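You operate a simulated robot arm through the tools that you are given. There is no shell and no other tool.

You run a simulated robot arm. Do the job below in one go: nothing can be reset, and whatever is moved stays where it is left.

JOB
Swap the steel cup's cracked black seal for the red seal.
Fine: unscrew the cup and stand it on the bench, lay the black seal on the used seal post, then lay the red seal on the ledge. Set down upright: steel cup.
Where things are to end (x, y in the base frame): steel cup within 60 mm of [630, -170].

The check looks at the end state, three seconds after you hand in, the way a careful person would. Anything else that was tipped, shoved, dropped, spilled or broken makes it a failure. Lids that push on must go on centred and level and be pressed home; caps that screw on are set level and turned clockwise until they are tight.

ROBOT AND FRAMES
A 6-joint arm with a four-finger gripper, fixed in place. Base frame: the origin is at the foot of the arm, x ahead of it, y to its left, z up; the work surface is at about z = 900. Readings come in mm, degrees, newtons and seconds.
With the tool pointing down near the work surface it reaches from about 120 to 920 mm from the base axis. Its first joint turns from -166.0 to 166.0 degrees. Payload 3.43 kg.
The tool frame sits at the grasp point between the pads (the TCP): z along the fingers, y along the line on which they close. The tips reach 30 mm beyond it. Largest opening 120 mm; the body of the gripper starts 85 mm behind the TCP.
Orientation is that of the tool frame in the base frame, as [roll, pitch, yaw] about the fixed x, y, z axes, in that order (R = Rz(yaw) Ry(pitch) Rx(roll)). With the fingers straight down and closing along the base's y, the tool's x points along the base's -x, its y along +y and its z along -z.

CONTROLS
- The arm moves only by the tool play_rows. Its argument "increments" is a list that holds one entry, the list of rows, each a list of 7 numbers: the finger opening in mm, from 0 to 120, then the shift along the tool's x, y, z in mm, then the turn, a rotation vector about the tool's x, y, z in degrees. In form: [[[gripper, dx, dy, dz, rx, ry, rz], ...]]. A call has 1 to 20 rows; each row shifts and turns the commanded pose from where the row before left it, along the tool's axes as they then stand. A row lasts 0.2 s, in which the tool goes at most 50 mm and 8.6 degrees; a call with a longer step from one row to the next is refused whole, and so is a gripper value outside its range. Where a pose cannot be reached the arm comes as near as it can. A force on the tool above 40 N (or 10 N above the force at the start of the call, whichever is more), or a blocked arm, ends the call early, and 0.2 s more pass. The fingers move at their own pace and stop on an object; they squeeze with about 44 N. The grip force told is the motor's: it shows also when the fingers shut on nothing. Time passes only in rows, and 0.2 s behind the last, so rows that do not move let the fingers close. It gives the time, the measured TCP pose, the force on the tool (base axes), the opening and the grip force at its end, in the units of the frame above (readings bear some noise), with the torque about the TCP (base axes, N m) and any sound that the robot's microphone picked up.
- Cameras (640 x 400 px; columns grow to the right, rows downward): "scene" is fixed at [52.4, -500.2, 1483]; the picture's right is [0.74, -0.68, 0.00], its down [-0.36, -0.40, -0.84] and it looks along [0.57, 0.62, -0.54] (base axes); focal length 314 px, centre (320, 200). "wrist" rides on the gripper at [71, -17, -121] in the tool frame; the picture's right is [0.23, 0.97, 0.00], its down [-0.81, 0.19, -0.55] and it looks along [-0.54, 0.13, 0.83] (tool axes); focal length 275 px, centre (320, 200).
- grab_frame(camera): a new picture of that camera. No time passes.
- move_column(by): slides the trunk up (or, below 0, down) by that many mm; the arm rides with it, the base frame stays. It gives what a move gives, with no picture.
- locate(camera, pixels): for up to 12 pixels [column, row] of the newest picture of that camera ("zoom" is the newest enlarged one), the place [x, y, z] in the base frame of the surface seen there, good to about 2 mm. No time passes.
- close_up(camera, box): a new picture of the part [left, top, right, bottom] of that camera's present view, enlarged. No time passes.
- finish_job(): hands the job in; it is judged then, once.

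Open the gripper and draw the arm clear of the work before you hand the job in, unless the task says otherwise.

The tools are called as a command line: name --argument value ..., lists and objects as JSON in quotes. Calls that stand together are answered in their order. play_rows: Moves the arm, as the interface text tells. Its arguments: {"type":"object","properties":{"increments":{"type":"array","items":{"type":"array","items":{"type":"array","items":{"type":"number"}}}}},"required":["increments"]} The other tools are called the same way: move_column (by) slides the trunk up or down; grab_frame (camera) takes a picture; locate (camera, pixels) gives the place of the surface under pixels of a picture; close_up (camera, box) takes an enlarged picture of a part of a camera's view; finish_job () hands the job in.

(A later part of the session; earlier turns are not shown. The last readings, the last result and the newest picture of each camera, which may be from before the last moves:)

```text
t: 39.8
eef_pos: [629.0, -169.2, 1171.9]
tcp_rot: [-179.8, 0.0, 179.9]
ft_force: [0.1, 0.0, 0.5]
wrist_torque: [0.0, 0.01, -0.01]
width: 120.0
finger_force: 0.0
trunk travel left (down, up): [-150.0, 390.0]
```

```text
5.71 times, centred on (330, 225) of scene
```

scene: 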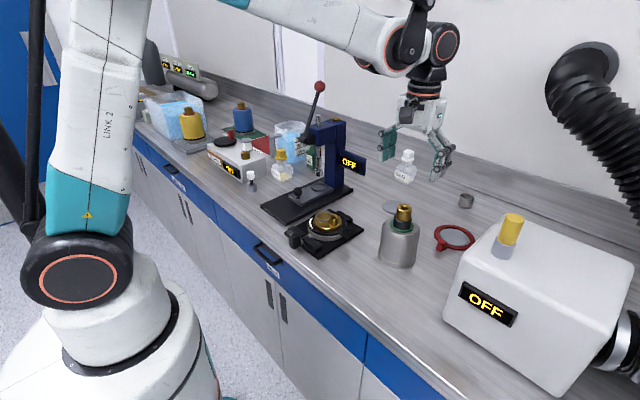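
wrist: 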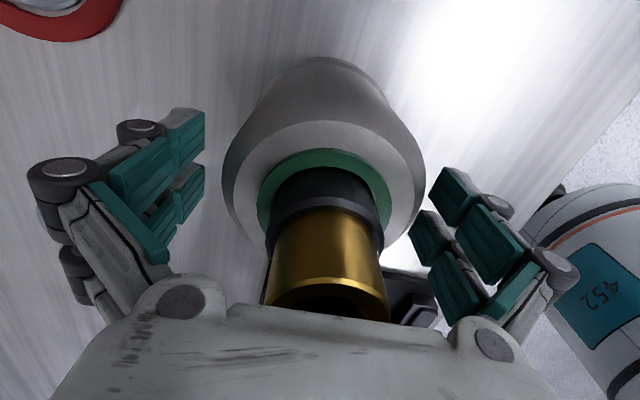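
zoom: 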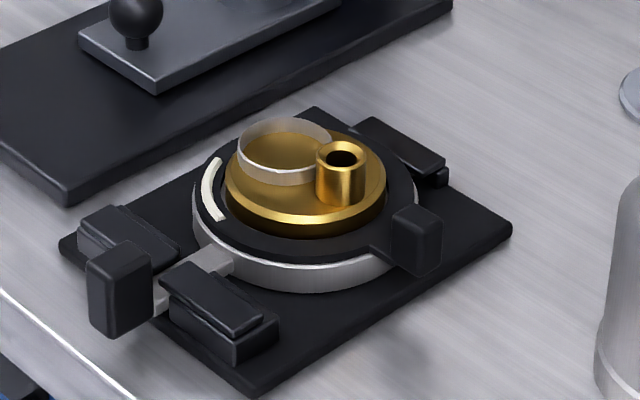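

The cup stands fine at (396,240). I measure the seal, ledge, spigot and tab in this zoom.

locate --camera "zoom" --pixels '[[404, 210], [430, 215], [418, 212], [415, 245], [380, 240], [340, 150], [280, 130], [300, 228], [300, 245], [208, 190], [305, 270], [345, 185]]'

play_rows --increments '[[[120, 20, 35, 0, 0, 0, 0], [120, 20, 35, 0, 0, 0, 0], [120, 20, 35, 0, 0, 0, 0], [120, 0, 0, 0, 0, 0, 0]]]'

grab_frame --camera "wrist"

```text
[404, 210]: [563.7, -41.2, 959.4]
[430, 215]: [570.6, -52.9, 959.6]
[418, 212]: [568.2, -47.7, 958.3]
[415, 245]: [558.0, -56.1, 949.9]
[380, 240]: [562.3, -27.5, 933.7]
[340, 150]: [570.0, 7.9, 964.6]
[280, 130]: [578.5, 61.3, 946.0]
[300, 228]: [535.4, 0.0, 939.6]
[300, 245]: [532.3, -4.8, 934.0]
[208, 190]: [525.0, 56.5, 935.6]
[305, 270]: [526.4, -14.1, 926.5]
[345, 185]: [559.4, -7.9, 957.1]
```

```text
t: 40.8
eef_pos: [570.3, -63.9, 1171.2]
tcp_rot: [-179.9, -0.1, -180.0]
ft_force: [-0.5, 0.0, 0.4]
wrist_torque: [0.0, -0.03, 0.0]
width: 120.0
finger_force: 0.0
trunk travel left (down, up): [-150.0, 390.0]
```

```text
taken
```

wrist: 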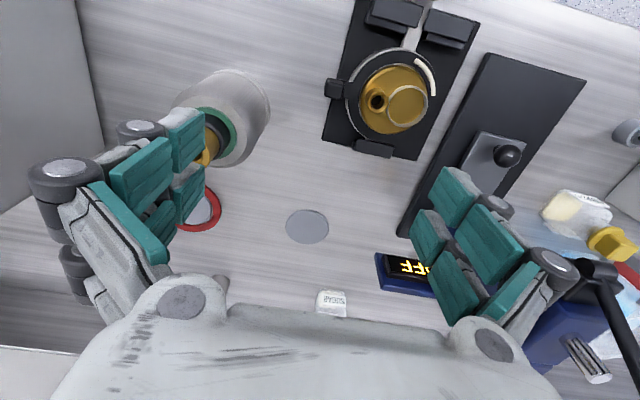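

From here the tab is at (333,88) in the wrist view. I zoom in to locate its faces and the ring.

close_up --camera "wrist" --box '[315, 35, 455, 165]'

locate --camera "zoom" --pixels '[[85, 250], [60, 240], [105, 240], [85, 215], [85, 275], [62, 262], [105, 265], [62, 222], [105, 222], [130, 250], [145, 240]]'

locate --camera "zoom" --pixels '[[170, 250], [180, 180], [200, 330], [530, 200], [500, 320], [370, 90], [280, 380], [400, 75], [520, 150], [550, 250], [330, 395], [155, 220]]'

```text
3.08 times, centred on (385, 100) of wrist
```

zoom: 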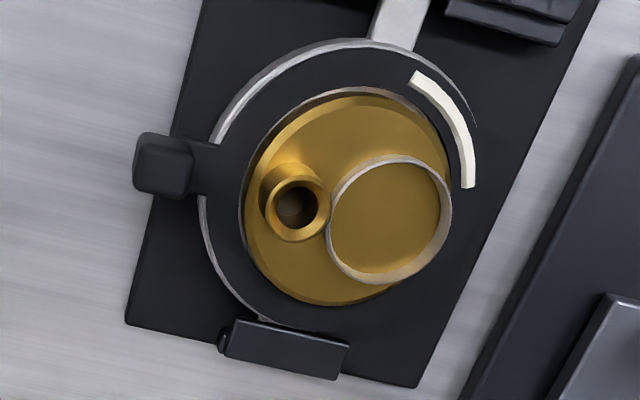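

```text
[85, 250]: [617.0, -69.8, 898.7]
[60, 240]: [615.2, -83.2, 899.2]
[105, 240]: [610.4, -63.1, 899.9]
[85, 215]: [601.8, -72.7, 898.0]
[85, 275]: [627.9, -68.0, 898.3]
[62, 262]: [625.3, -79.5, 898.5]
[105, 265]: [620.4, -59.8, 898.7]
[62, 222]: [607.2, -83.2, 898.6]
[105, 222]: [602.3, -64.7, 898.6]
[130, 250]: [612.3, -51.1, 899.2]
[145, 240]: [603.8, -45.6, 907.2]
```

```text
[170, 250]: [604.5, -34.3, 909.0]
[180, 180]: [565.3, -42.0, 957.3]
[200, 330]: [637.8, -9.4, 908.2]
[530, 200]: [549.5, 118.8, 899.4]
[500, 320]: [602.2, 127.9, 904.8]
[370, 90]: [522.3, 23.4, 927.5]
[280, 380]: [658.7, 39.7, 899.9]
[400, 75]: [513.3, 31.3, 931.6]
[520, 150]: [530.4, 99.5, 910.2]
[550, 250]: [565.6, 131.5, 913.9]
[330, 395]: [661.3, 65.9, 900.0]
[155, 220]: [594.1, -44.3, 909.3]
```

I misread the tab position; in this zoom it's at (163,165). I locate it again along with the ring edges.

close_up --camera "wrist" --box '[320, 65, 370, 110]'

locate --camera "zoom" --pixels '[[60, 200], [85, 200], [140, 200], [165, 200], [110, 130], [110, 160], [110, 230], [110, 255], [200, 200], [220, 180], [240, 200], [110, 200]]'

close_up --camera "wrist" --box '[315, 35, 455, 165]'

locate --camera "zoom" --pixels '[[225, 200], [240, 260], [280, 300], [330, 60], [270, 85], [400, 60], [470, 200], [225, 160], [340, 75], [440, 90], [300, 80], [260, 130]]'

```text
8.89 times, centred on (345, 88) of wrist
```

zoom: 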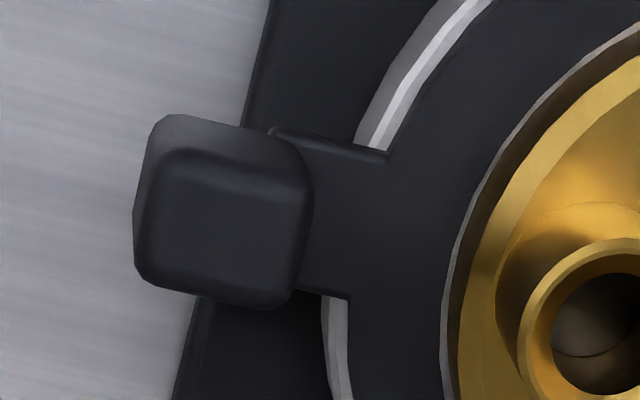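

```text
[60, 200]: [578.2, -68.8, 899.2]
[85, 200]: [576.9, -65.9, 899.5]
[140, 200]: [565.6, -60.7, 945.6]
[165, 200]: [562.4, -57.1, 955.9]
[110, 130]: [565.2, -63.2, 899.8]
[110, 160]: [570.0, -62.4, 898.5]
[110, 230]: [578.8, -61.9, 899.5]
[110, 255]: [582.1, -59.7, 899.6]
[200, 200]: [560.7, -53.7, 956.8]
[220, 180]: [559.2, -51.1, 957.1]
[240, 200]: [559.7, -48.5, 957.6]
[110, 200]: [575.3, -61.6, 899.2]
```

```text
3.08 times, centred on (385, 100) of wrist
```

zoom: 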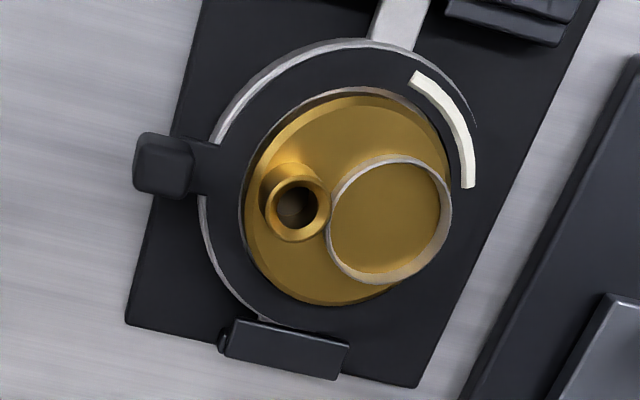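

```text
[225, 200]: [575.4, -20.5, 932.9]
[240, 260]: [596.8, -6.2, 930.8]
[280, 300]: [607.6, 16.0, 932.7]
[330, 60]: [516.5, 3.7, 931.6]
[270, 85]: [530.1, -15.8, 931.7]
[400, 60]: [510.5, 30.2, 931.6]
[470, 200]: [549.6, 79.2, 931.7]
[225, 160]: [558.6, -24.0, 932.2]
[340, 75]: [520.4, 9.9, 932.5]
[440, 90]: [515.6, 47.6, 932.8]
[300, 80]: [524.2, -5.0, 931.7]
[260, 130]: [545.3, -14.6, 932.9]
```

The seal's top is at z≈932 and its tab is an approx. 18 mm block at about (563.5, −50), z 930–958. I'll grip it tangentially (closing along x): turn to yaw −90 above it and check before descending.

play_rows --increments '[[[60, 0, 0, 0, 0, 0, -8], [60, 0, 0, 0, 0, 0, -8], [60, 0, 0, 0, 0, 0, -8], [60, 0, 0, 0, 0, 0, -8], [60, 0, 0, 0, 0, 0, -8], [60, 0, 0, 0, 0, 0, -8], [60, 0, 0, 0, 0, 0, -8], [60, 0, 0, 0, 0, 0, -8], [60, 0, 0, 0, 0, 0, -8], [60, 0, 0, 0, 0, 0, -8], [60, 0, 0, 0, 0, 0, -8], [60, 0, 0, 0, 0, 0, -2], [60, -13.9, 6.6, 30, 0, 0, 0], [60, 0, 0, 40, 0, 0, 0], [60, 0, 0, 40, 0, 0, 0], [60, 0, 0, 0, 0, 0, 0]]]'

grab_frame --camera "wrist"

grab_frame --camera "scene"

```text
t: 44.2
eef_pos: [563.9, -51.9, 1059.4]
tcp_rot: [-180.0, -0.1, -90.0]
ft_force: [0.7, -0.6, -0.4]
wrist_torque: [0.01, -0.01, -0.06]
width: 60.2
finger_force: 0.1
trunk travel left (down, up): [-150.0, 390.0]
```

```text
taken
```

wrist: 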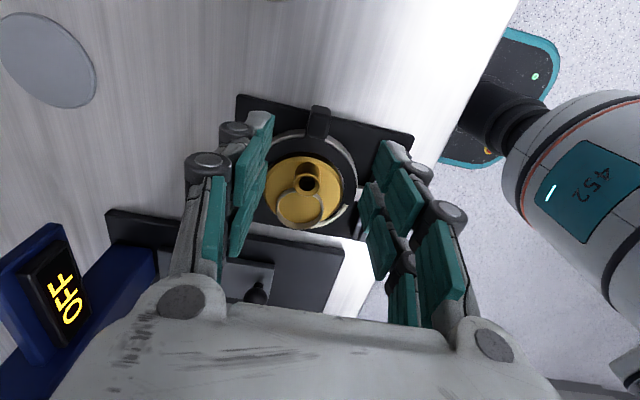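

```text
taken
```

scene: 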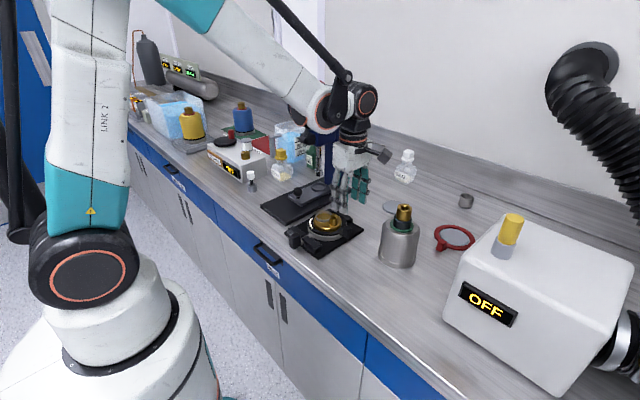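

The tab appears at (319,120) in the wrist view. I locate its edges and the ring's edges from this closer view.

close_up --camera "wrist" --box '[260, 95, 370, 235]'

locate --camera "wrist" --pixels '[[312, 120], [319, 110], [319, 130], [326, 120], [319, 120], [305, 148], [330, 150], [350, 165], [355, 190], [275, 160], [300, 140], [340, 150]]'

```text
2.86 times, centred on (315, 165) of wrist
```

zoom: 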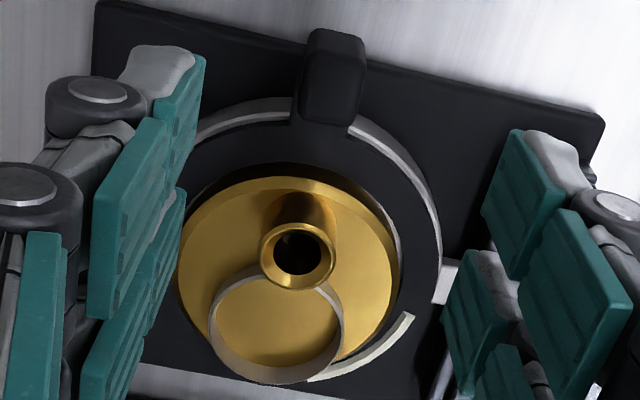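

```text
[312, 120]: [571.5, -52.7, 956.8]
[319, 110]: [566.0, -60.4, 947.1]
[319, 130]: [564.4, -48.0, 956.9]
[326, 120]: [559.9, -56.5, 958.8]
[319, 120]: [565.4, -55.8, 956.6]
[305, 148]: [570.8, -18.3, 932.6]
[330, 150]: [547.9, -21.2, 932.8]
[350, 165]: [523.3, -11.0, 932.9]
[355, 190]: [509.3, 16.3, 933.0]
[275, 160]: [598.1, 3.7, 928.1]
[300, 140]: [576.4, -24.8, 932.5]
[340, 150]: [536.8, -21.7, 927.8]
```

Tab centre is about (564.5, −51). I descend to TCP z≈957 with a 50 mm opening.

play_rows --increments '[[[50, 0, -0.6, 30, 0, 0, 0], [50, 0, 0, 30, 0, 0, 0], [50, 0, 0, 25, 0, 0, 0], [50, 0, 0, 12, 0, 0, 0], [50, 0, 0, 5, 0, 0, 0], [50, 0, 0, 0, 0, 0, 0]]]'

grab_frame --camera "wrist"

close_up --camera "scene" --box '[280, 140, 400, 260]'

```text
t: 45.6
eef_pos: [563.0, -50.8, 958.4]
tcp_rot: [179.9, -0.1, -90.0]
ft_force: [-0.2, -0.1, -0.3]
wrist_torque: [0.03, 0.04, 0.01]
width: 50.1
finger_force: 0.1
trunk travel left (down, up): [-150.0, 390.0]
```

```text
taken
```

wrist: 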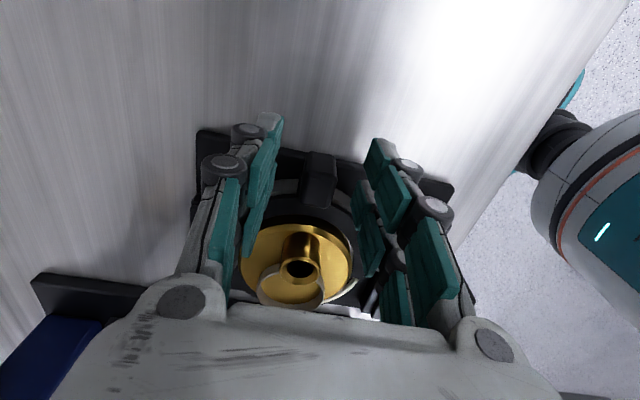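

```text
3.33 times, centred on (340, 200) of scene
```

zoom: 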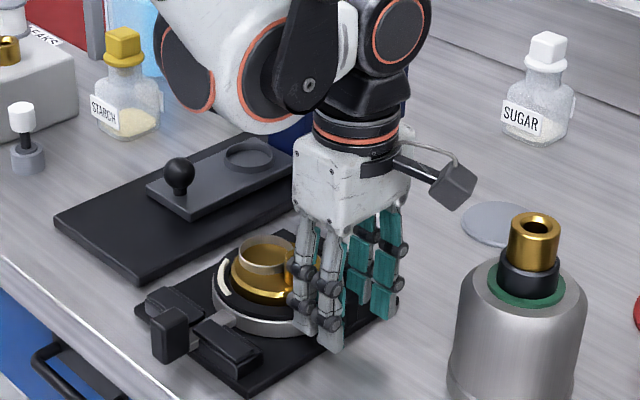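

The tab sits centred between the pads. I close slowly on it.

play_rows --increments '[[[30, 0, 0, 0, 0, 0, 0], [24, 0, 0, 0, 0, 0, 0], [20, 0, 0, 0, 0, 0, 0], [15, 0, 0, 0, 0, 0, 0], [8, 0, 0, 0, 0, 0, 0], [5, 0, 0, 0, 0, 0, 0]]]'

grab_frame --camera "wrist"

close_up --camera "scene" --box '[290, 180, 380, 260]'

```text
t: 47.0
eef_pos: [563.7, -51.7, 957.7]
tcp_rot: [-180.0, -0.1, -90.0]
ft_force: [-0.5, 0.0, 0.6]
wrist_torque: [0.01, 0.01, 0.02]
width: 16.8
finger_force: 43.8
trunk travel left (down, up): [-150.0, 390.0]
```

```text
taken
```

wrist: 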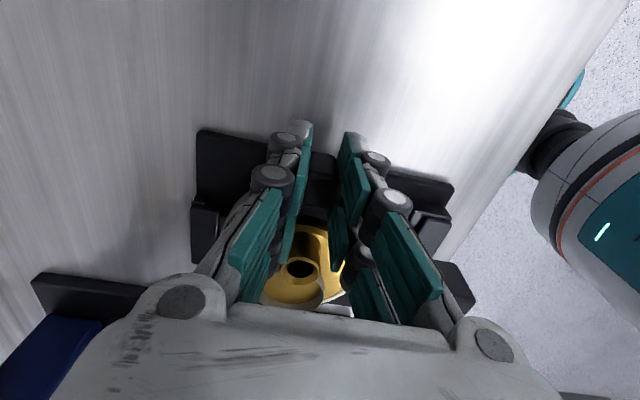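

```text
5.00 times, centred on (335, 220) of scene
```

zoom: 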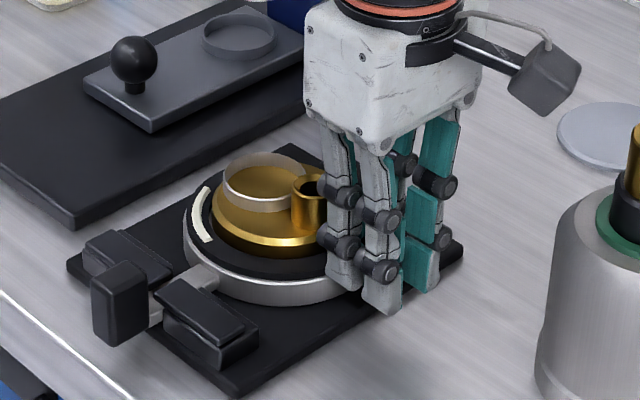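

The tab is held at 16.8 mm with almost no side force. I lift slowly by 12 mm and look.

play_rows --increments '[[[5, 0, 0, -2, 0, 0, 0], [5, 0, 0, -2, 0, 0, 0], [5, 0, 0, -2, 0, 0, 0], [5, 0, 0, -2, 0, 0, 0], [5, 0, 0, -2, 0, 0, 0], [5, 0, 0, -2, 0, 0, 0], [5, 0, 0, 0, 0, 0, 0]]]'

close_up --camera "scene" --box '[290, 180, 380, 260]'

```text
t: 48.6
eef_pos: [563.9, -51.2, 970.1]
tcp_rot: [-179.9, -0.1, -90.0]
ft_force: [0.0, 1.1, -0.6]
wrist_torque: [0.0, 0.0, -0.04]
width: 17.1
finger_force: 44.3
trunk travel left (down, up): [-150.0, 390.0]
```

```text
5.00 times, centred on (335, 220) of scene
```

zoom: 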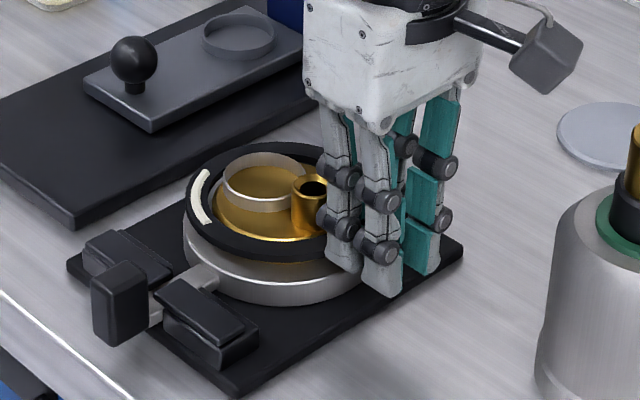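

The black seal rises level with the holder staying behind. I keep lifting to clear everything.

play_rows --increments '[[[5, 0, 0, -4, 0, 0, 0], [5, 0, 0, -4, 0, 0, 0], [5, 0, 0, -5, 0, 0, 0], [5, 0, 0, -8, 0, 0, 0], [5, 0, 0, -10, 0, 0, 0], [5, 0, 0, -15, 0, 0, 0], [5, 0, 0, -20, 0, 0, 0], [5, 0, 0, -20, 0, 0, 0], [5, 0, 0, -20, 0, 0, 0], [5, 0, 0, -20, 0, 0, 0], [5, 0, 0, -10, 0, 0, 0], [5, 0, 0, 0, 0, 0, 0]]]'

close_up --camera "scene" --box '[270, 120, 420, 260]'

grab_frame --camera "wrist"

```text
t: 51.2
eef_pos: [564.0, -51.0, 1105.8]
tcp_rot: [-180.0, -0.1, -90.1]
ft_force: [0.4, 0.0, -0.5]
wrist_torque: [0.0, 0.04, 0.01]
width: 16.8
finger_force: 43.7
trunk travel left (down, up): [-150.0, 390.0]
```

```text
2.86 times, centred on (345, 190) of scene
```

zoom: 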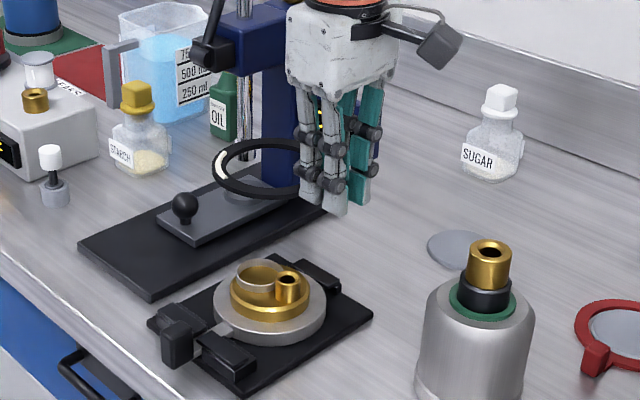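

```text
taken
```

wrist: 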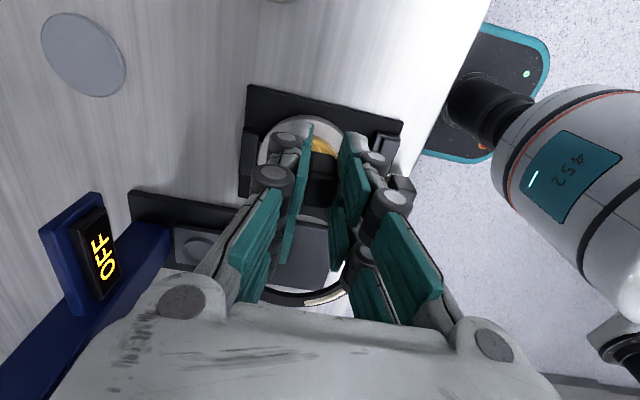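

I measure the held ring's centre relative to the TCP and the post disc's edges.

close_up --camera "scene" --box '[335, 150, 435, 220]'

close_up --camera "scene" --box '[335, 160, 415, 220]'

close_up --camera "scene" --box '[335, 155, 425, 225]'

close_up --camera "wrist" --box '[30, 0, 140, 110]'

locate --camera "zoom" --pixels '[[320, 200], [100, 120], [150, 80], [300, 90], [450, 180], [500, 250], [470, 320], [400, 350], [250, 310], [150, 220]]'

```text
5.71 times, centred on (385, 185) of scene
```

zoom: 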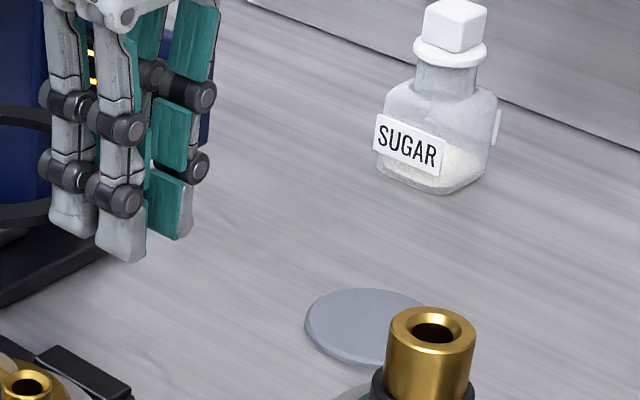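

```text
6.67 times, centred on (375, 190) of scene
```

zoom: 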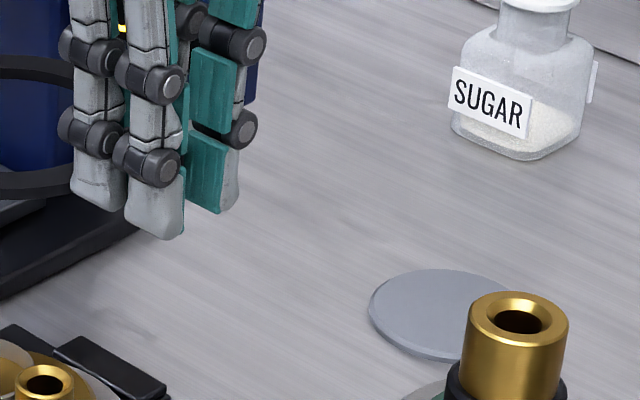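

```text
5.71 times, centred on (380, 190) of scene
```

zoom: 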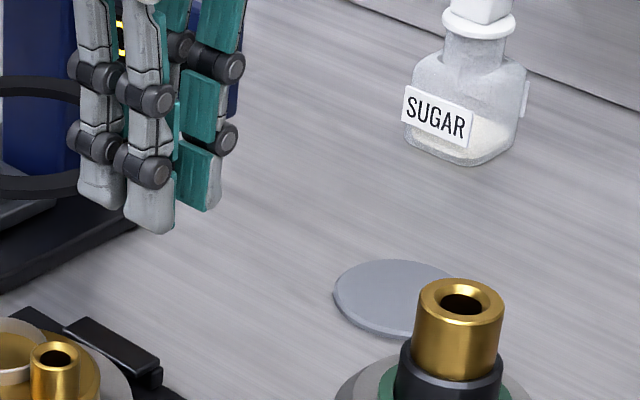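

```text
3.64 times, centred on (85, 55) of wrist
```

zoom: 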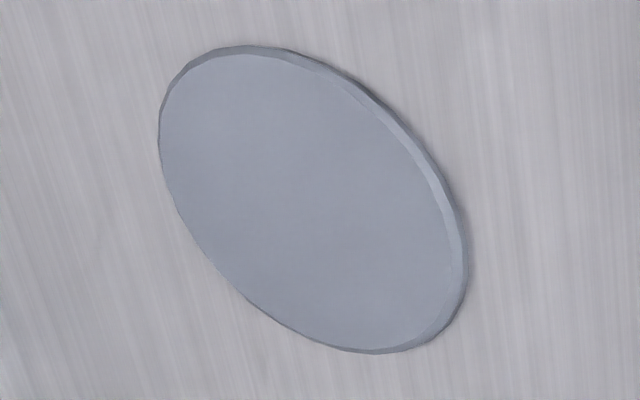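

```text
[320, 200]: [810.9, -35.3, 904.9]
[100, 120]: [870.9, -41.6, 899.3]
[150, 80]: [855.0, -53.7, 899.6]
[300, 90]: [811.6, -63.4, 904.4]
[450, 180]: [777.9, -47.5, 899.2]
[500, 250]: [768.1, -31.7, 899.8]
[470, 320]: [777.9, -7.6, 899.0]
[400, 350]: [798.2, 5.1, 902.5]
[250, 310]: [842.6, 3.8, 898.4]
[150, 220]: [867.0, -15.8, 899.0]
```

I locate the disc's edge points just inside its rim, in the same zoom.

locate --camera "zoom" --pixels '[[225, 62], [175, 90], [167, 150], [190, 220], [240, 285], [300, 325], [370, 345], [430, 325], [452, 270], [430, 190], [375, 115], [300, 70]]'

close_up --camera "scene" --box '[330, 160, 400, 200]'

close_up --camera "scene" --box '[335, 160, 385, 200]'

close_up --camera "scene" --box '[335, 155, 395, 195]'

close_up --camera "scene" --box '[330, 145, 390, 205]'

```text
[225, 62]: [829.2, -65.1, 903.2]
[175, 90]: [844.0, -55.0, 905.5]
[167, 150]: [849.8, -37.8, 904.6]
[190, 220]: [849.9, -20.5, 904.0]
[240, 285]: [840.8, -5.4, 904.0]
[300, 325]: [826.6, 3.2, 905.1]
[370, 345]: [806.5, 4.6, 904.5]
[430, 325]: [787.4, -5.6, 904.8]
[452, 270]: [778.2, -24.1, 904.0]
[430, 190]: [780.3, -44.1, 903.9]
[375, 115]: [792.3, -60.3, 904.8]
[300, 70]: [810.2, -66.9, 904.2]
```

```text
9.14 times, centred on (365, 180) of scene
```

zoom: 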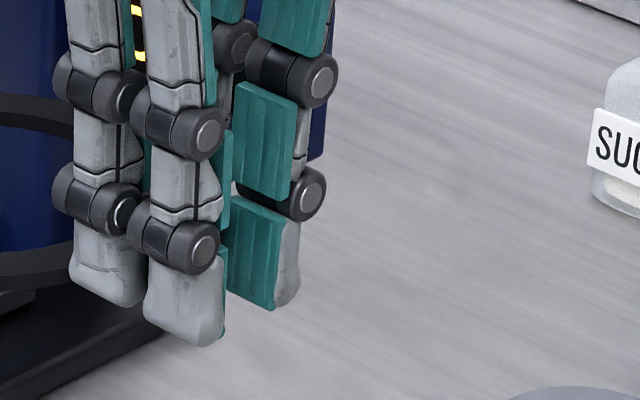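

```text
10.00 times, centred on (360, 180) of scene
```

zoom: 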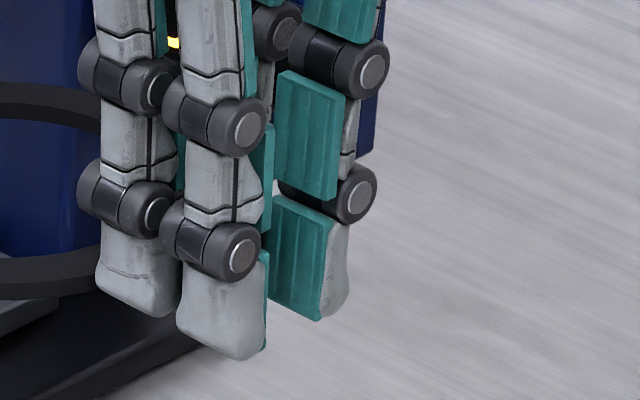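

```text
10.00 times, centred on (365, 175) of scene
```

zoom: 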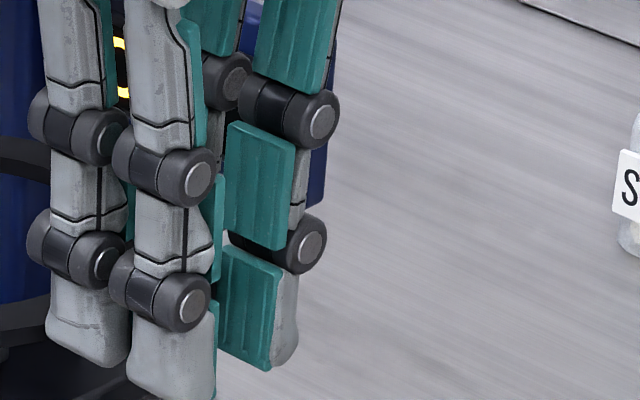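

```text
6.67 times, centred on (360, 175) of scene
```

zoom: 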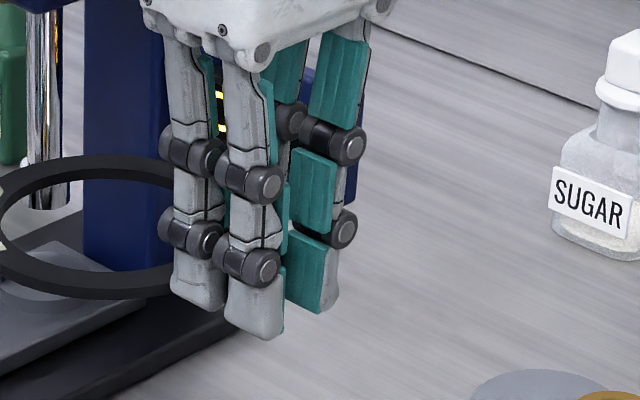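

The disc fits a circle centred at (814.3, −31) with r≈37. Now I measure the held ring.

close_up --camera "scene" --box '[300, 150, 380, 210]'

close_up --camera "scene" --box '[285, 150, 365, 200]'

```text
6.67 times, centred on (340, 180) of scene
```

zoom: 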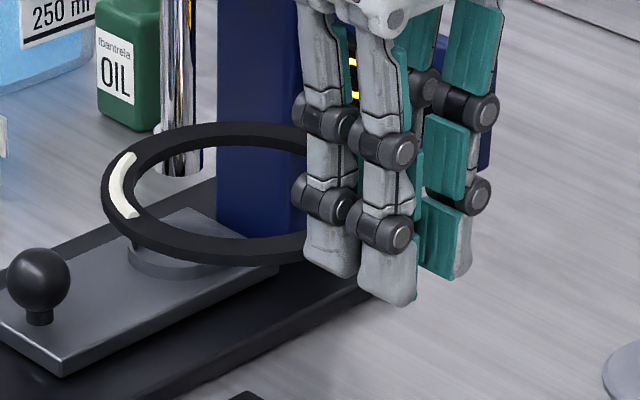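

```text
8.00 times, centred on (325, 175) of scene
```

zoom: 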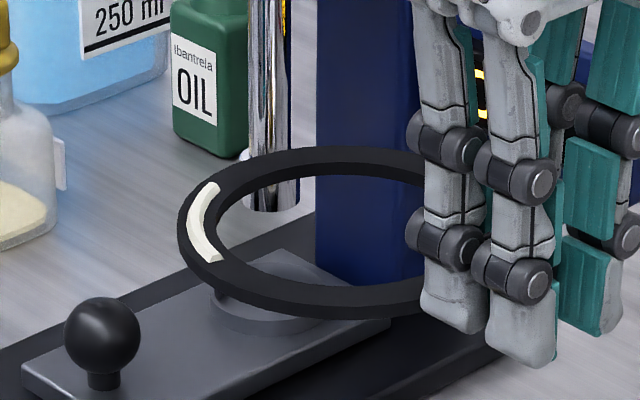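

I locate points just inside the ring's outer and inner top edges.

locate --camera "zoom" --pixels '[[183, 228], [208, 182], [252, 162], [310, 151], [380, 152], [225, 271], [280, 294], [350, 304], [410, 302]]'

locate --camera "zoom" --pixels '[[213, 225], [232, 195], [265, 176], [310, 165], [380, 163], [220, 253], [260, 278], [310, 288], [360, 290], [405, 284]]'

```text
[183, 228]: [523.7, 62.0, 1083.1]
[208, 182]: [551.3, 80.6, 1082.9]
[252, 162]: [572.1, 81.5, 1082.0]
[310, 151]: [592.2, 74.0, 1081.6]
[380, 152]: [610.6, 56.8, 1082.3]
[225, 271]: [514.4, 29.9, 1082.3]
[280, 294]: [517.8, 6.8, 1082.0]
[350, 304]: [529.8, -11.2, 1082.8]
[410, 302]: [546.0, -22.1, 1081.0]
```

```text
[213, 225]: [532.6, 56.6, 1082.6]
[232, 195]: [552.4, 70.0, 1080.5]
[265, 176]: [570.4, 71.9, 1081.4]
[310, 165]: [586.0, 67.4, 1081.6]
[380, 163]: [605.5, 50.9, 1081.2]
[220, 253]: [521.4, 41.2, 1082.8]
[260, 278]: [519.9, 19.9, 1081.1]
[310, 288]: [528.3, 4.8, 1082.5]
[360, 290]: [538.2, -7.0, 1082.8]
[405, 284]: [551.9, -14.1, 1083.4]
```

The ring fits centre (565.8, 28.3), outer r 53, inner r 43, so its centre is about (+1.6, +79.4) from the TCP. I carry it so the ring sits above the disc at (814.3, −31).

play_rows --increments '[[[5, 15, -10, 0, 0, 0, 0], [5, 15, -20, 0, 0, 0, 0], [5, 15, -25, 0, 0, 0, 0], [5, 14.4, -25, 0, 0, 0, 0], [5, 0, -25, 0, 0, 0, 0], [5, 0, -25, 0, 0, 0, 0], [5, 0, -25, 0, 0, 0, 0], [5, 0, -25, 0, 0, 0, 0], [5, 0, -25, 0, 0, 0, 0], [5, 0, -20, 0, 0, 0, 0], [5, 0, -15, 0, 0, 0, 0], [5, 0, -8.7, 0, 0, 0, 0], [5, 0, 0, 0, 0, 0, 0]]]'

grab_frame --camera "scene"

close_up --camera "scene" --box '[350, 130, 450, 220]'

```text
t: 54.0
eef_pos: [811.0, -109.6, 1107.8]
tcp_rot: [179.9, -0.1, -90.0]
ft_force: [-1.2, -0.3, -0.9]
wrist_torque: [-0.03, 0.02, -0.01]
width: 17.4
finger_force: 43.7
trunk travel left (down, up): [-150.0, 390.0]
```

```text
taken
```

scene: 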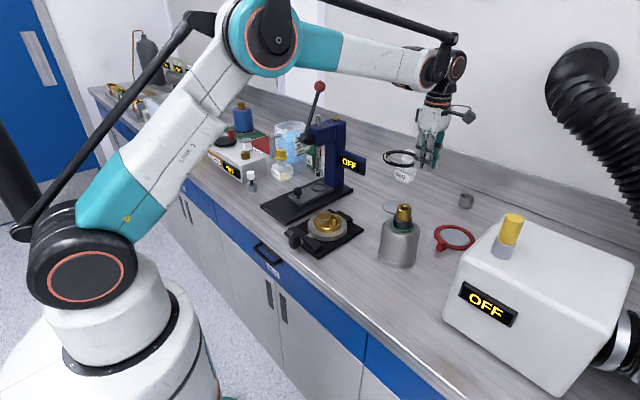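

```text
4.44 times, centred on (400, 175) of scene
```

zoom: 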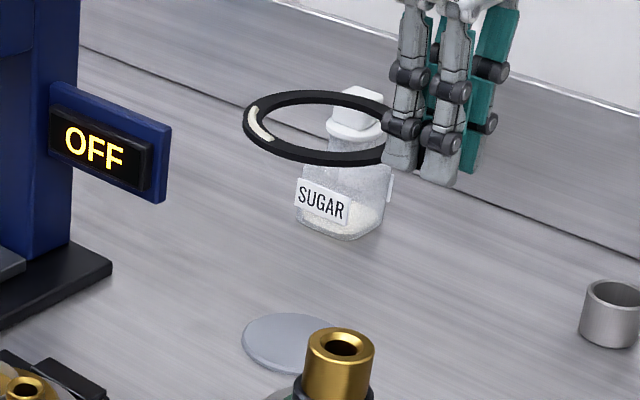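

I check the ring's present centre and the sugar bottle's place before lowering.

locate --camera "zoom" --pixels '[[248, 120], [275, 98], [315, 92], [355, 95], [262, 148], [300, 161], [350, 163], [380, 160], [360, 105], [340, 225], [320, 205]]'

```text
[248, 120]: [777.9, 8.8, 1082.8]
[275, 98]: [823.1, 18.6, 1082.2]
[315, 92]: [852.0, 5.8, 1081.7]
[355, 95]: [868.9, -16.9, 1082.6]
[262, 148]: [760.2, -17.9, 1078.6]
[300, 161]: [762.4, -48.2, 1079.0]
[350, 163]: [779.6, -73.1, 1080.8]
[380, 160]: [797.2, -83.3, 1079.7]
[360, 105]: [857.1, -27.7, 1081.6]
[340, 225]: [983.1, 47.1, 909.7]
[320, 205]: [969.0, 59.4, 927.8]
```

The ring's centre is within 1–2 mm of the disc axis and the bottle is far off at (975, 55). I descend to about 14 mm above seating.

play_rows --increments '[[[5, 0, 0, 25, 0, 0, 0], [5, 0, 0, 30, 0, 0, 0], [5, 0, 0, 30, 0, 0, 0], [5, 0, 0, 30, 0, 0, 0], [5, 0, 0, 25, 0, 0, 0], [5, 0, 0, 12, 0, 0, 0], [5, 0, 0, 8, 0, 0, 0], [5, 0, 0, 0, 0, 0, 0], [5, 0, 0, 0, 0, 0, 0]]]'

close_up --camera "scene" --box '[370, 160, 450, 220]'

grab_frame --camera "wrist"

```text
t: 56.0
eef_pos: [813.0, -110.7, 947.5]
tcp_rot: [-180.0, -0.2, -90.0]
ft_force: [0.1, -0.6, -0.1]
wrist_torque: [0.0, 0.02, 0.02]
width: 17.0
finger_force: 44.2
trunk travel left (down, up): [-150.0, 390.0]
```

```text
6.67 times, centred on (410, 190) of scene
```

zoom: 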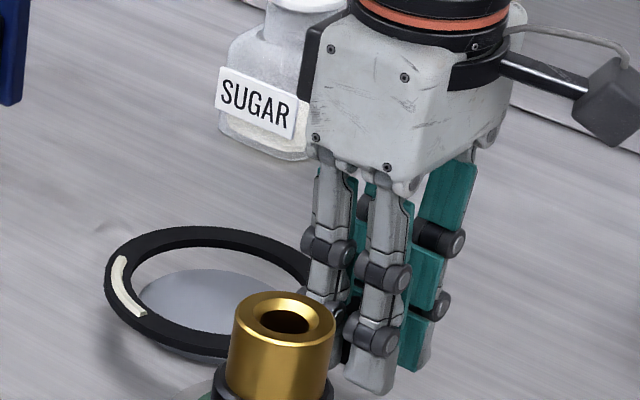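

```text
taken
```

wrist: 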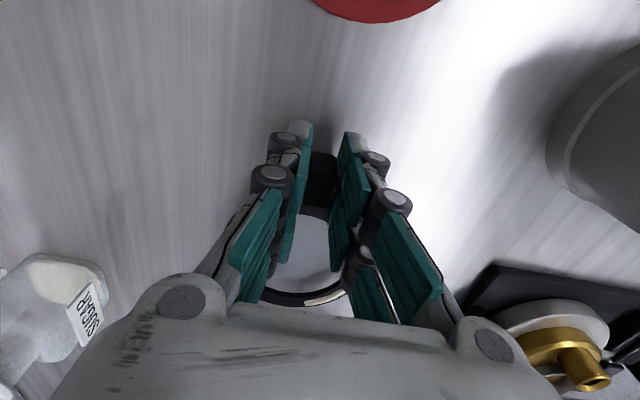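

I check the ring's height and centring again here.

locate --camera "zoom" --pixels '[[112, 275], [140, 245], [200, 231], [260, 238], [130, 320], [175, 345], [215, 352], [180, 300], [150, 300], [200, 275]]'

play_rows --increments '[[[5, 0, 0, 3, 0, 0, 0], [5, 0, 0, 3, 0, 0, 0], [5, 0, 0, 3, 0, 0, 0], [5, 0, 0, 1, 0, 0, 0], [5, 0, 0, 0, 0, 0, 0], [5, 0, 0, 0, 0, 0, 0]]]'

close_up --camera "scene" --box '[370, 160, 450, 220]'

locate --camera "zoom" --pixels '[[112, 290], [140, 260], [200, 245], [260, 252], [130, 335], [175, 360], [180, 300]]'

```text
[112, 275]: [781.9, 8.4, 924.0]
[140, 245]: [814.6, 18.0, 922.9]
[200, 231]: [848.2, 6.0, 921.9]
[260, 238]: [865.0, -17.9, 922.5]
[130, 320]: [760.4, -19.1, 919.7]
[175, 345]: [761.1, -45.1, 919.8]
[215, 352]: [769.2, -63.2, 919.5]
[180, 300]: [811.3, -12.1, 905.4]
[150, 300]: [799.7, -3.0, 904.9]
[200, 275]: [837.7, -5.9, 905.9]
```

```text
t: 57.4
eef_pos: [811.5, -109.9, 936.5]
tcp_rot: [-180.0, -0.1, -90.0]
ft_force: [-0.1, -0.3, -1.4]
wrist_torque: [-0.03, 0.0, 0.03]
width: 16.8
finger_force: 44.2
trunk travel left (down, up): [-150.0, 390.0]
```

```text
6.67 times, centred on (410, 190) of scene
```

zoom: 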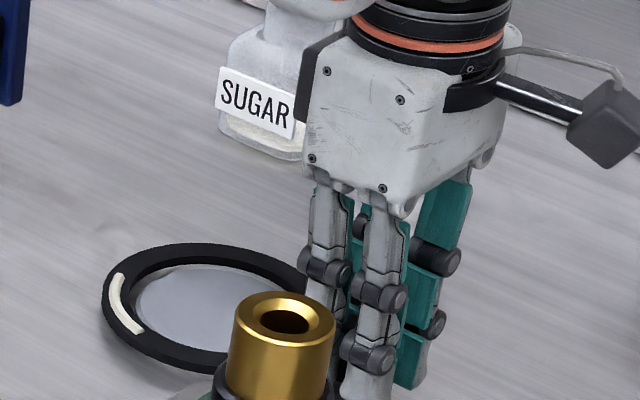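

```text
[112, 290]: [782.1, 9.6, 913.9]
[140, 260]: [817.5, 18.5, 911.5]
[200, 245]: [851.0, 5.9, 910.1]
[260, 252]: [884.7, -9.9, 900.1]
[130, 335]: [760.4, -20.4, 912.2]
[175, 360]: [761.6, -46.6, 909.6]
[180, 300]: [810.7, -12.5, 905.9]
```

The ring top is at about 911 and needs about 5 mm more. I lower in 1 mm steps, watching for contact.

play_rows --increments '[[[5, 0, 0, 1, 0, 0, 0], [5, 0, 0, 1, 0, 0, 0], [5, 0, 0, 1, 0, 0, 0], [5, 0, 0, 0.7, 0, 0, 0], [5, 0, 0, 0, 0, 0, 0]]]'

close_up --camera "scene" --box '[370, 170, 450, 230]'

locate --camera "zoom" --pixels '[[112, 230], [140, 200], [200, 188], [250, 193], [130, 275], [175, 300], [180, 240]]'

```text
t: 58.6
eef_pos: [811.9, -110.2, 933.0]
tcp_rot: [-179.9, -0.2, -90.0]
ft_force: [0.3, 1.3, -0.1]
wrist_torque: [0.0, 0.04, -0.01]
width: 16.9
finger_force: 44.4
trunk travel left (down, up): [-150.0, 390.0]
```

```text
6.67 times, centred on (410, 200) of scene
```

zoom: 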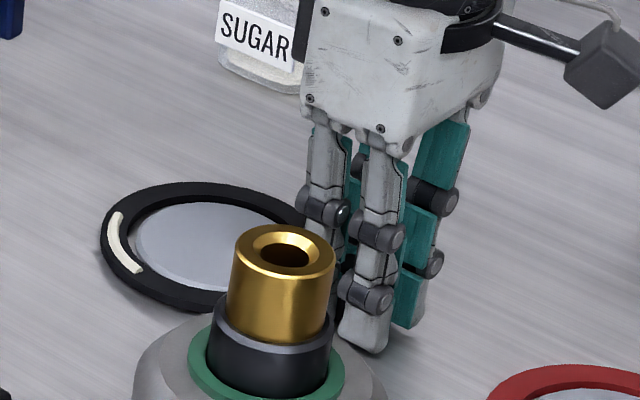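

```text
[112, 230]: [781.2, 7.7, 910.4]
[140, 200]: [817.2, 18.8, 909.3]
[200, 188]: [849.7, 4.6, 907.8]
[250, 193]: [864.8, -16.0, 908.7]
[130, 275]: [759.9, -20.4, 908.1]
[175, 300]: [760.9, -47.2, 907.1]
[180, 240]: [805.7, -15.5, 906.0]
```

About 1–2 mm remains. I lower 1.5 mm more and read the force.

play_rows --increments '[[[5, 0, 0, 0.5, 0, 0, 0], [5, 0, 0, 0.5, 0, 0, 0], [5, 0, 0, 0.5, 0, 0, 0], [5, 0, 0, 0, 0, 0, 0]]]'

```text
t: 59.6
eef_pos: [812.8, -110.4, 930.3]
tcp_rot: [179.9, -0.2, -90.1]
ft_force: [0.6, 0.6, -0.7]
wrist_torque: [0.0, 0.0, 0.01]
width: 16.9
finger_force: 43.9
trunk travel left (down, up): [-150.0, 390.0]
```

No contact force yet, but the tips are nearly at the bench, so the seal is within a millimetre or so. I release gently.

play_rows --increments '[[[18, 0, 0, 0, 0, 0, 0], [22, 0, 0, 0, 0, 0, 0], [28, 0, 0, 0, 0, 0, 0], [36, 0, 0, 0, 0, 0, 0], [44, 0, 0, 0, 0, 0, 0], [44, 0, 0, 0, 0, 0, 0]]]'

close_up --camera "scene" --box '[370, 170, 450, 230]'

locate --camera "zoom" --pixels '[[112, 232], [140, 202], [200, 188], [250, 193], [130, 277], [175, 302], [180, 240]]'

grab_frame --camera "wrist"

```text
t: 61.0
eef_pos: [812.4, -110.1, 931.7]
tcp_rot: [180.0, -0.1, -90.0]
ft_force: [0.0, -0.4, 0.1]
wrist_torque: [0.03, 0.01, 0.01]
width: 44.1
finger_force: 0.1
trunk travel left (down, up): [-150.0, 390.0]
```

```text
6.67 times, centred on (410, 200) of scene
```

zoom: 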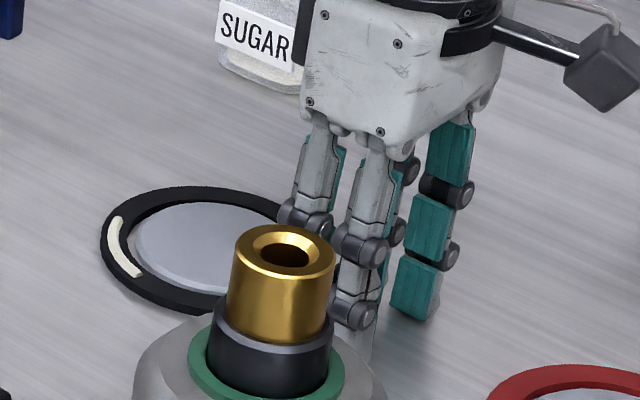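

```text
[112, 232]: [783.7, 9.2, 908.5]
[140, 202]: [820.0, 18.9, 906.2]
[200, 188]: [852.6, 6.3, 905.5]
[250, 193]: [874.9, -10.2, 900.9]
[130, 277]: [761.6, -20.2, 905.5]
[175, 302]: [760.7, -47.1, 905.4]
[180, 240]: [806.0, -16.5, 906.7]
```

```text
taken
```

wrist: 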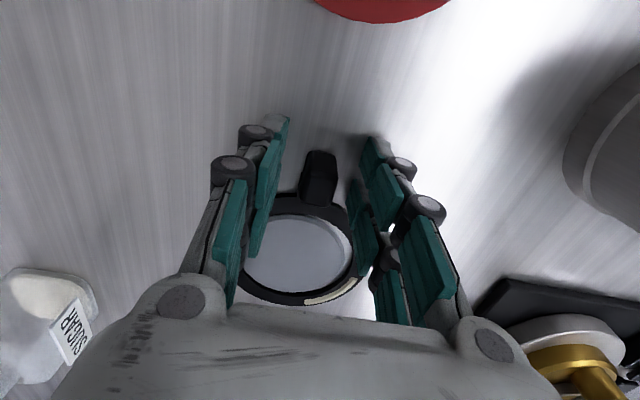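

The black seal lies flat round the disc (top z≈905.5). I rise straight up, clear of the tab.

play_rows --increments '[[[44, 0, 0, -10, 0, 0, 0], [44, 0, 0, -20, 0, 0, 0], [44, 0, 0, -30, 0, 0, 0], [44, 0, 0, -40, 0, 0, 0], [44, 0, 0, -40, 0, 0, 0], [44, 0, 0, -40, 0, 0, 0], [44, 0, 0, 0, 0, 0, 0]]]'

grab_frame --camera "scene"

close_up --camera "scene" --box '[370, 180, 490, 270]'

grab_frame --camera "wrist"

```text
t: 62.6
eef_pos: [812.5, -109.5, 1112.7]
tcp_rot: [180.0, -0.1, -90.0]
ft_force: [0.1, 0.0, 0.4]
wrist_torque: [-0.01, -0.01, -0.01]
width: 44.2
finger_force: 0.0
trunk travel left (down, up): [-150.0, 390.0]
```

```text
taken
```

scene: 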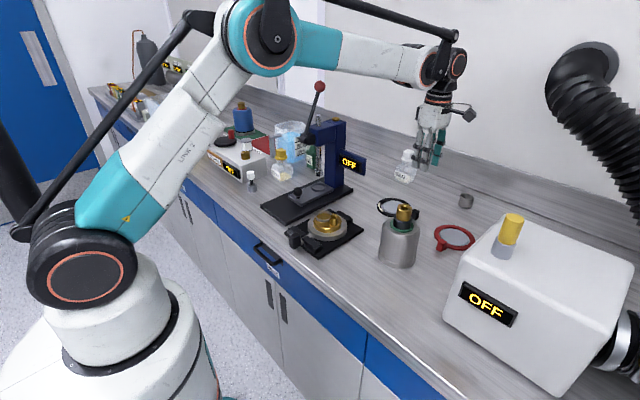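

```text
4.44 times, centred on (430, 225) of scene
```

zoom: 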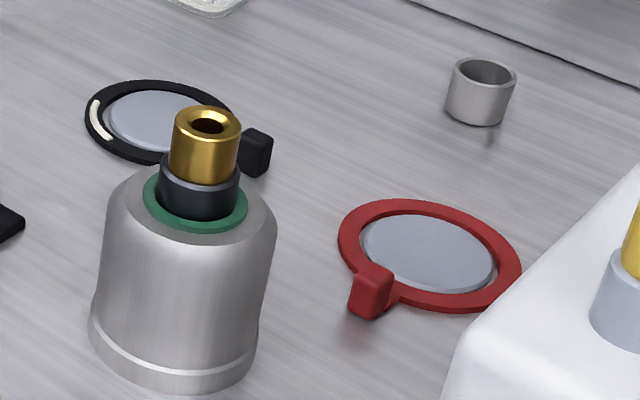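

```text
taken
```

wrist: 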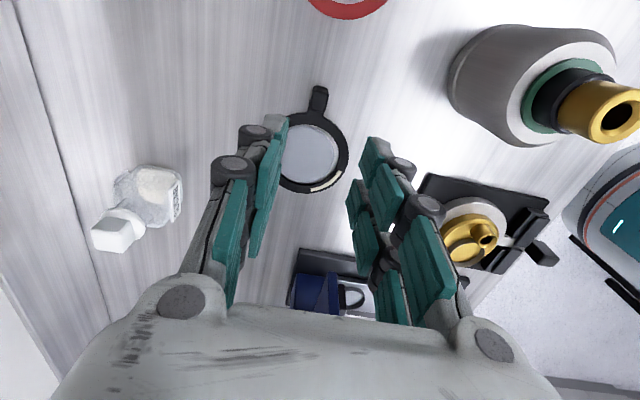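

The black seal sits properly on its post. Now I locate the red seal's ring and tab, and the white box's nearest edge.

close_up --camera "scene" --box '[420, 210, 500, 270]'

locate --camera "zoom" --pixels '[[122, 165], [150, 125], [220, 110], [300, 125], [365, 165], [380, 210], [110, 220], [150, 225], [130, 240], [140, 265], [160, 250]]'

locate --camera "zoom" --pixels '[[180, 245], [250, 272], [320, 278], [360, 255], [400, 250], [340, 310], [320, 370], [470, 180], [400, 280]]'

```text
6.67 times, centred on (460, 240) of scene
```

zoom: 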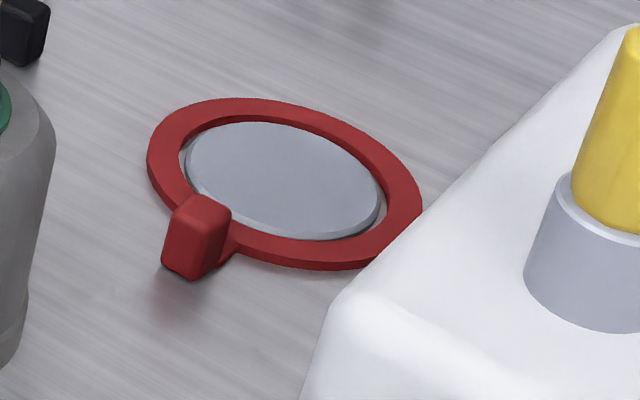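

```text
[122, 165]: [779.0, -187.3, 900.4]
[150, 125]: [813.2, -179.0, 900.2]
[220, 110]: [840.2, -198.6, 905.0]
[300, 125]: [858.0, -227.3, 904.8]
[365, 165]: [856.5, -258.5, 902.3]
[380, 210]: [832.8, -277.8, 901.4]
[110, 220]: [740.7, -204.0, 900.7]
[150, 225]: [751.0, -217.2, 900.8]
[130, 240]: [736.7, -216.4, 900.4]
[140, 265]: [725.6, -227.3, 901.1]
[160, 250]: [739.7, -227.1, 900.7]
```

```text
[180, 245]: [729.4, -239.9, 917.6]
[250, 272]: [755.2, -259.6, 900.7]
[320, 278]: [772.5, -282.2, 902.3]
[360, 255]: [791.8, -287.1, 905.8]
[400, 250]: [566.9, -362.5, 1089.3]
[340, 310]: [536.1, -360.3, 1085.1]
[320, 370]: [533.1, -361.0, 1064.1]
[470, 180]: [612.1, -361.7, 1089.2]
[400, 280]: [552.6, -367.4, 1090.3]
```

The box face is at y≈−360, leaving enough room. I turn back to yaw 180 and move above the red tab near (737, −243).

play_rows --increments '[[[44, 0, 0, 0, 0, 0, 8], [44, 0, 0, 0, 0, 0, 8], [44, 0, 0, 0, 0, 0, 8], [44, 0, 0, 0, 0, 0, 8], [44, 0, 0, 0, 0, 0, 8], [44, 0, 0, 0, 0, 0, 8], [44, 0, 0, 0, 0, 0, 8], [44, 0, 0, 0, 0, 0, 8], [44, 0, 0, 0, 0, 0, 8], [44, 0, 0, 0, 0, 0, 8], [44, 0, 0, 0, 0, 0, 8], [44, 0, 0, 0, 0, 0, 2], [44, 15, -26.7, 0, 0, 0, 0], [44, 15, -26.7, 0, 0, 0, 0], [44, 15, -26.7, 0, 0, 0, 0], [44, 15, -26.7, 0, 0, 0, 0], [44, 15.5, -26.7, 0, 0, 0, 0], [44, 0, 0, 0, 0, 0, 0]]]'

grab_frame --camera "wrist"

grab_frame --camera "scene"

```text
t: 66.4
eef_pos: [738.4, -243.9, 1111.3]
tcp_rot: [-179.9, 0.0, 180.0]
ft_force: [0.0, -1.2, 0.1]
wrist_torque: [0.01, -0.01, 0.01]
width: 44.3
finger_force: 0.0
trunk travel left (down, up): [-150.0, 390.0]
```

```text
taken
```

wrist: 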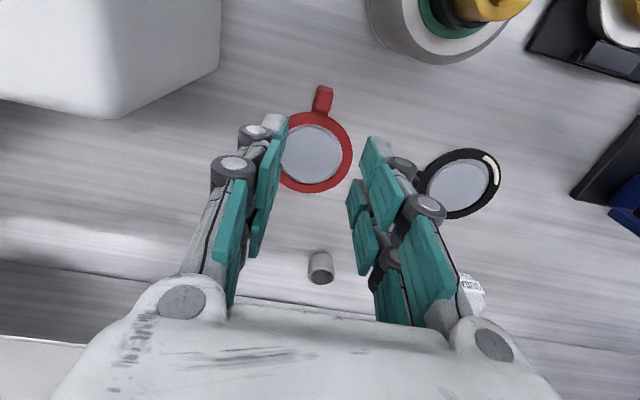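

```text
taken
```

scene: 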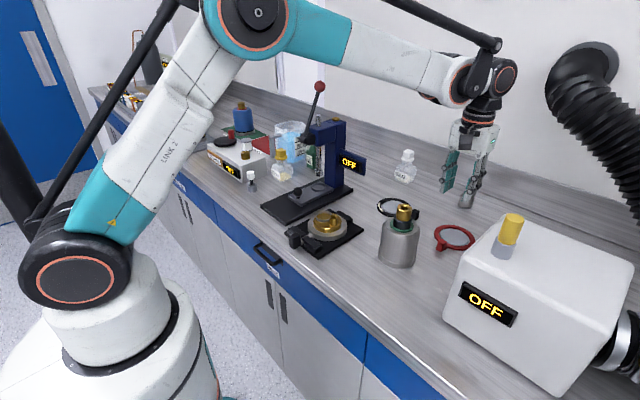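

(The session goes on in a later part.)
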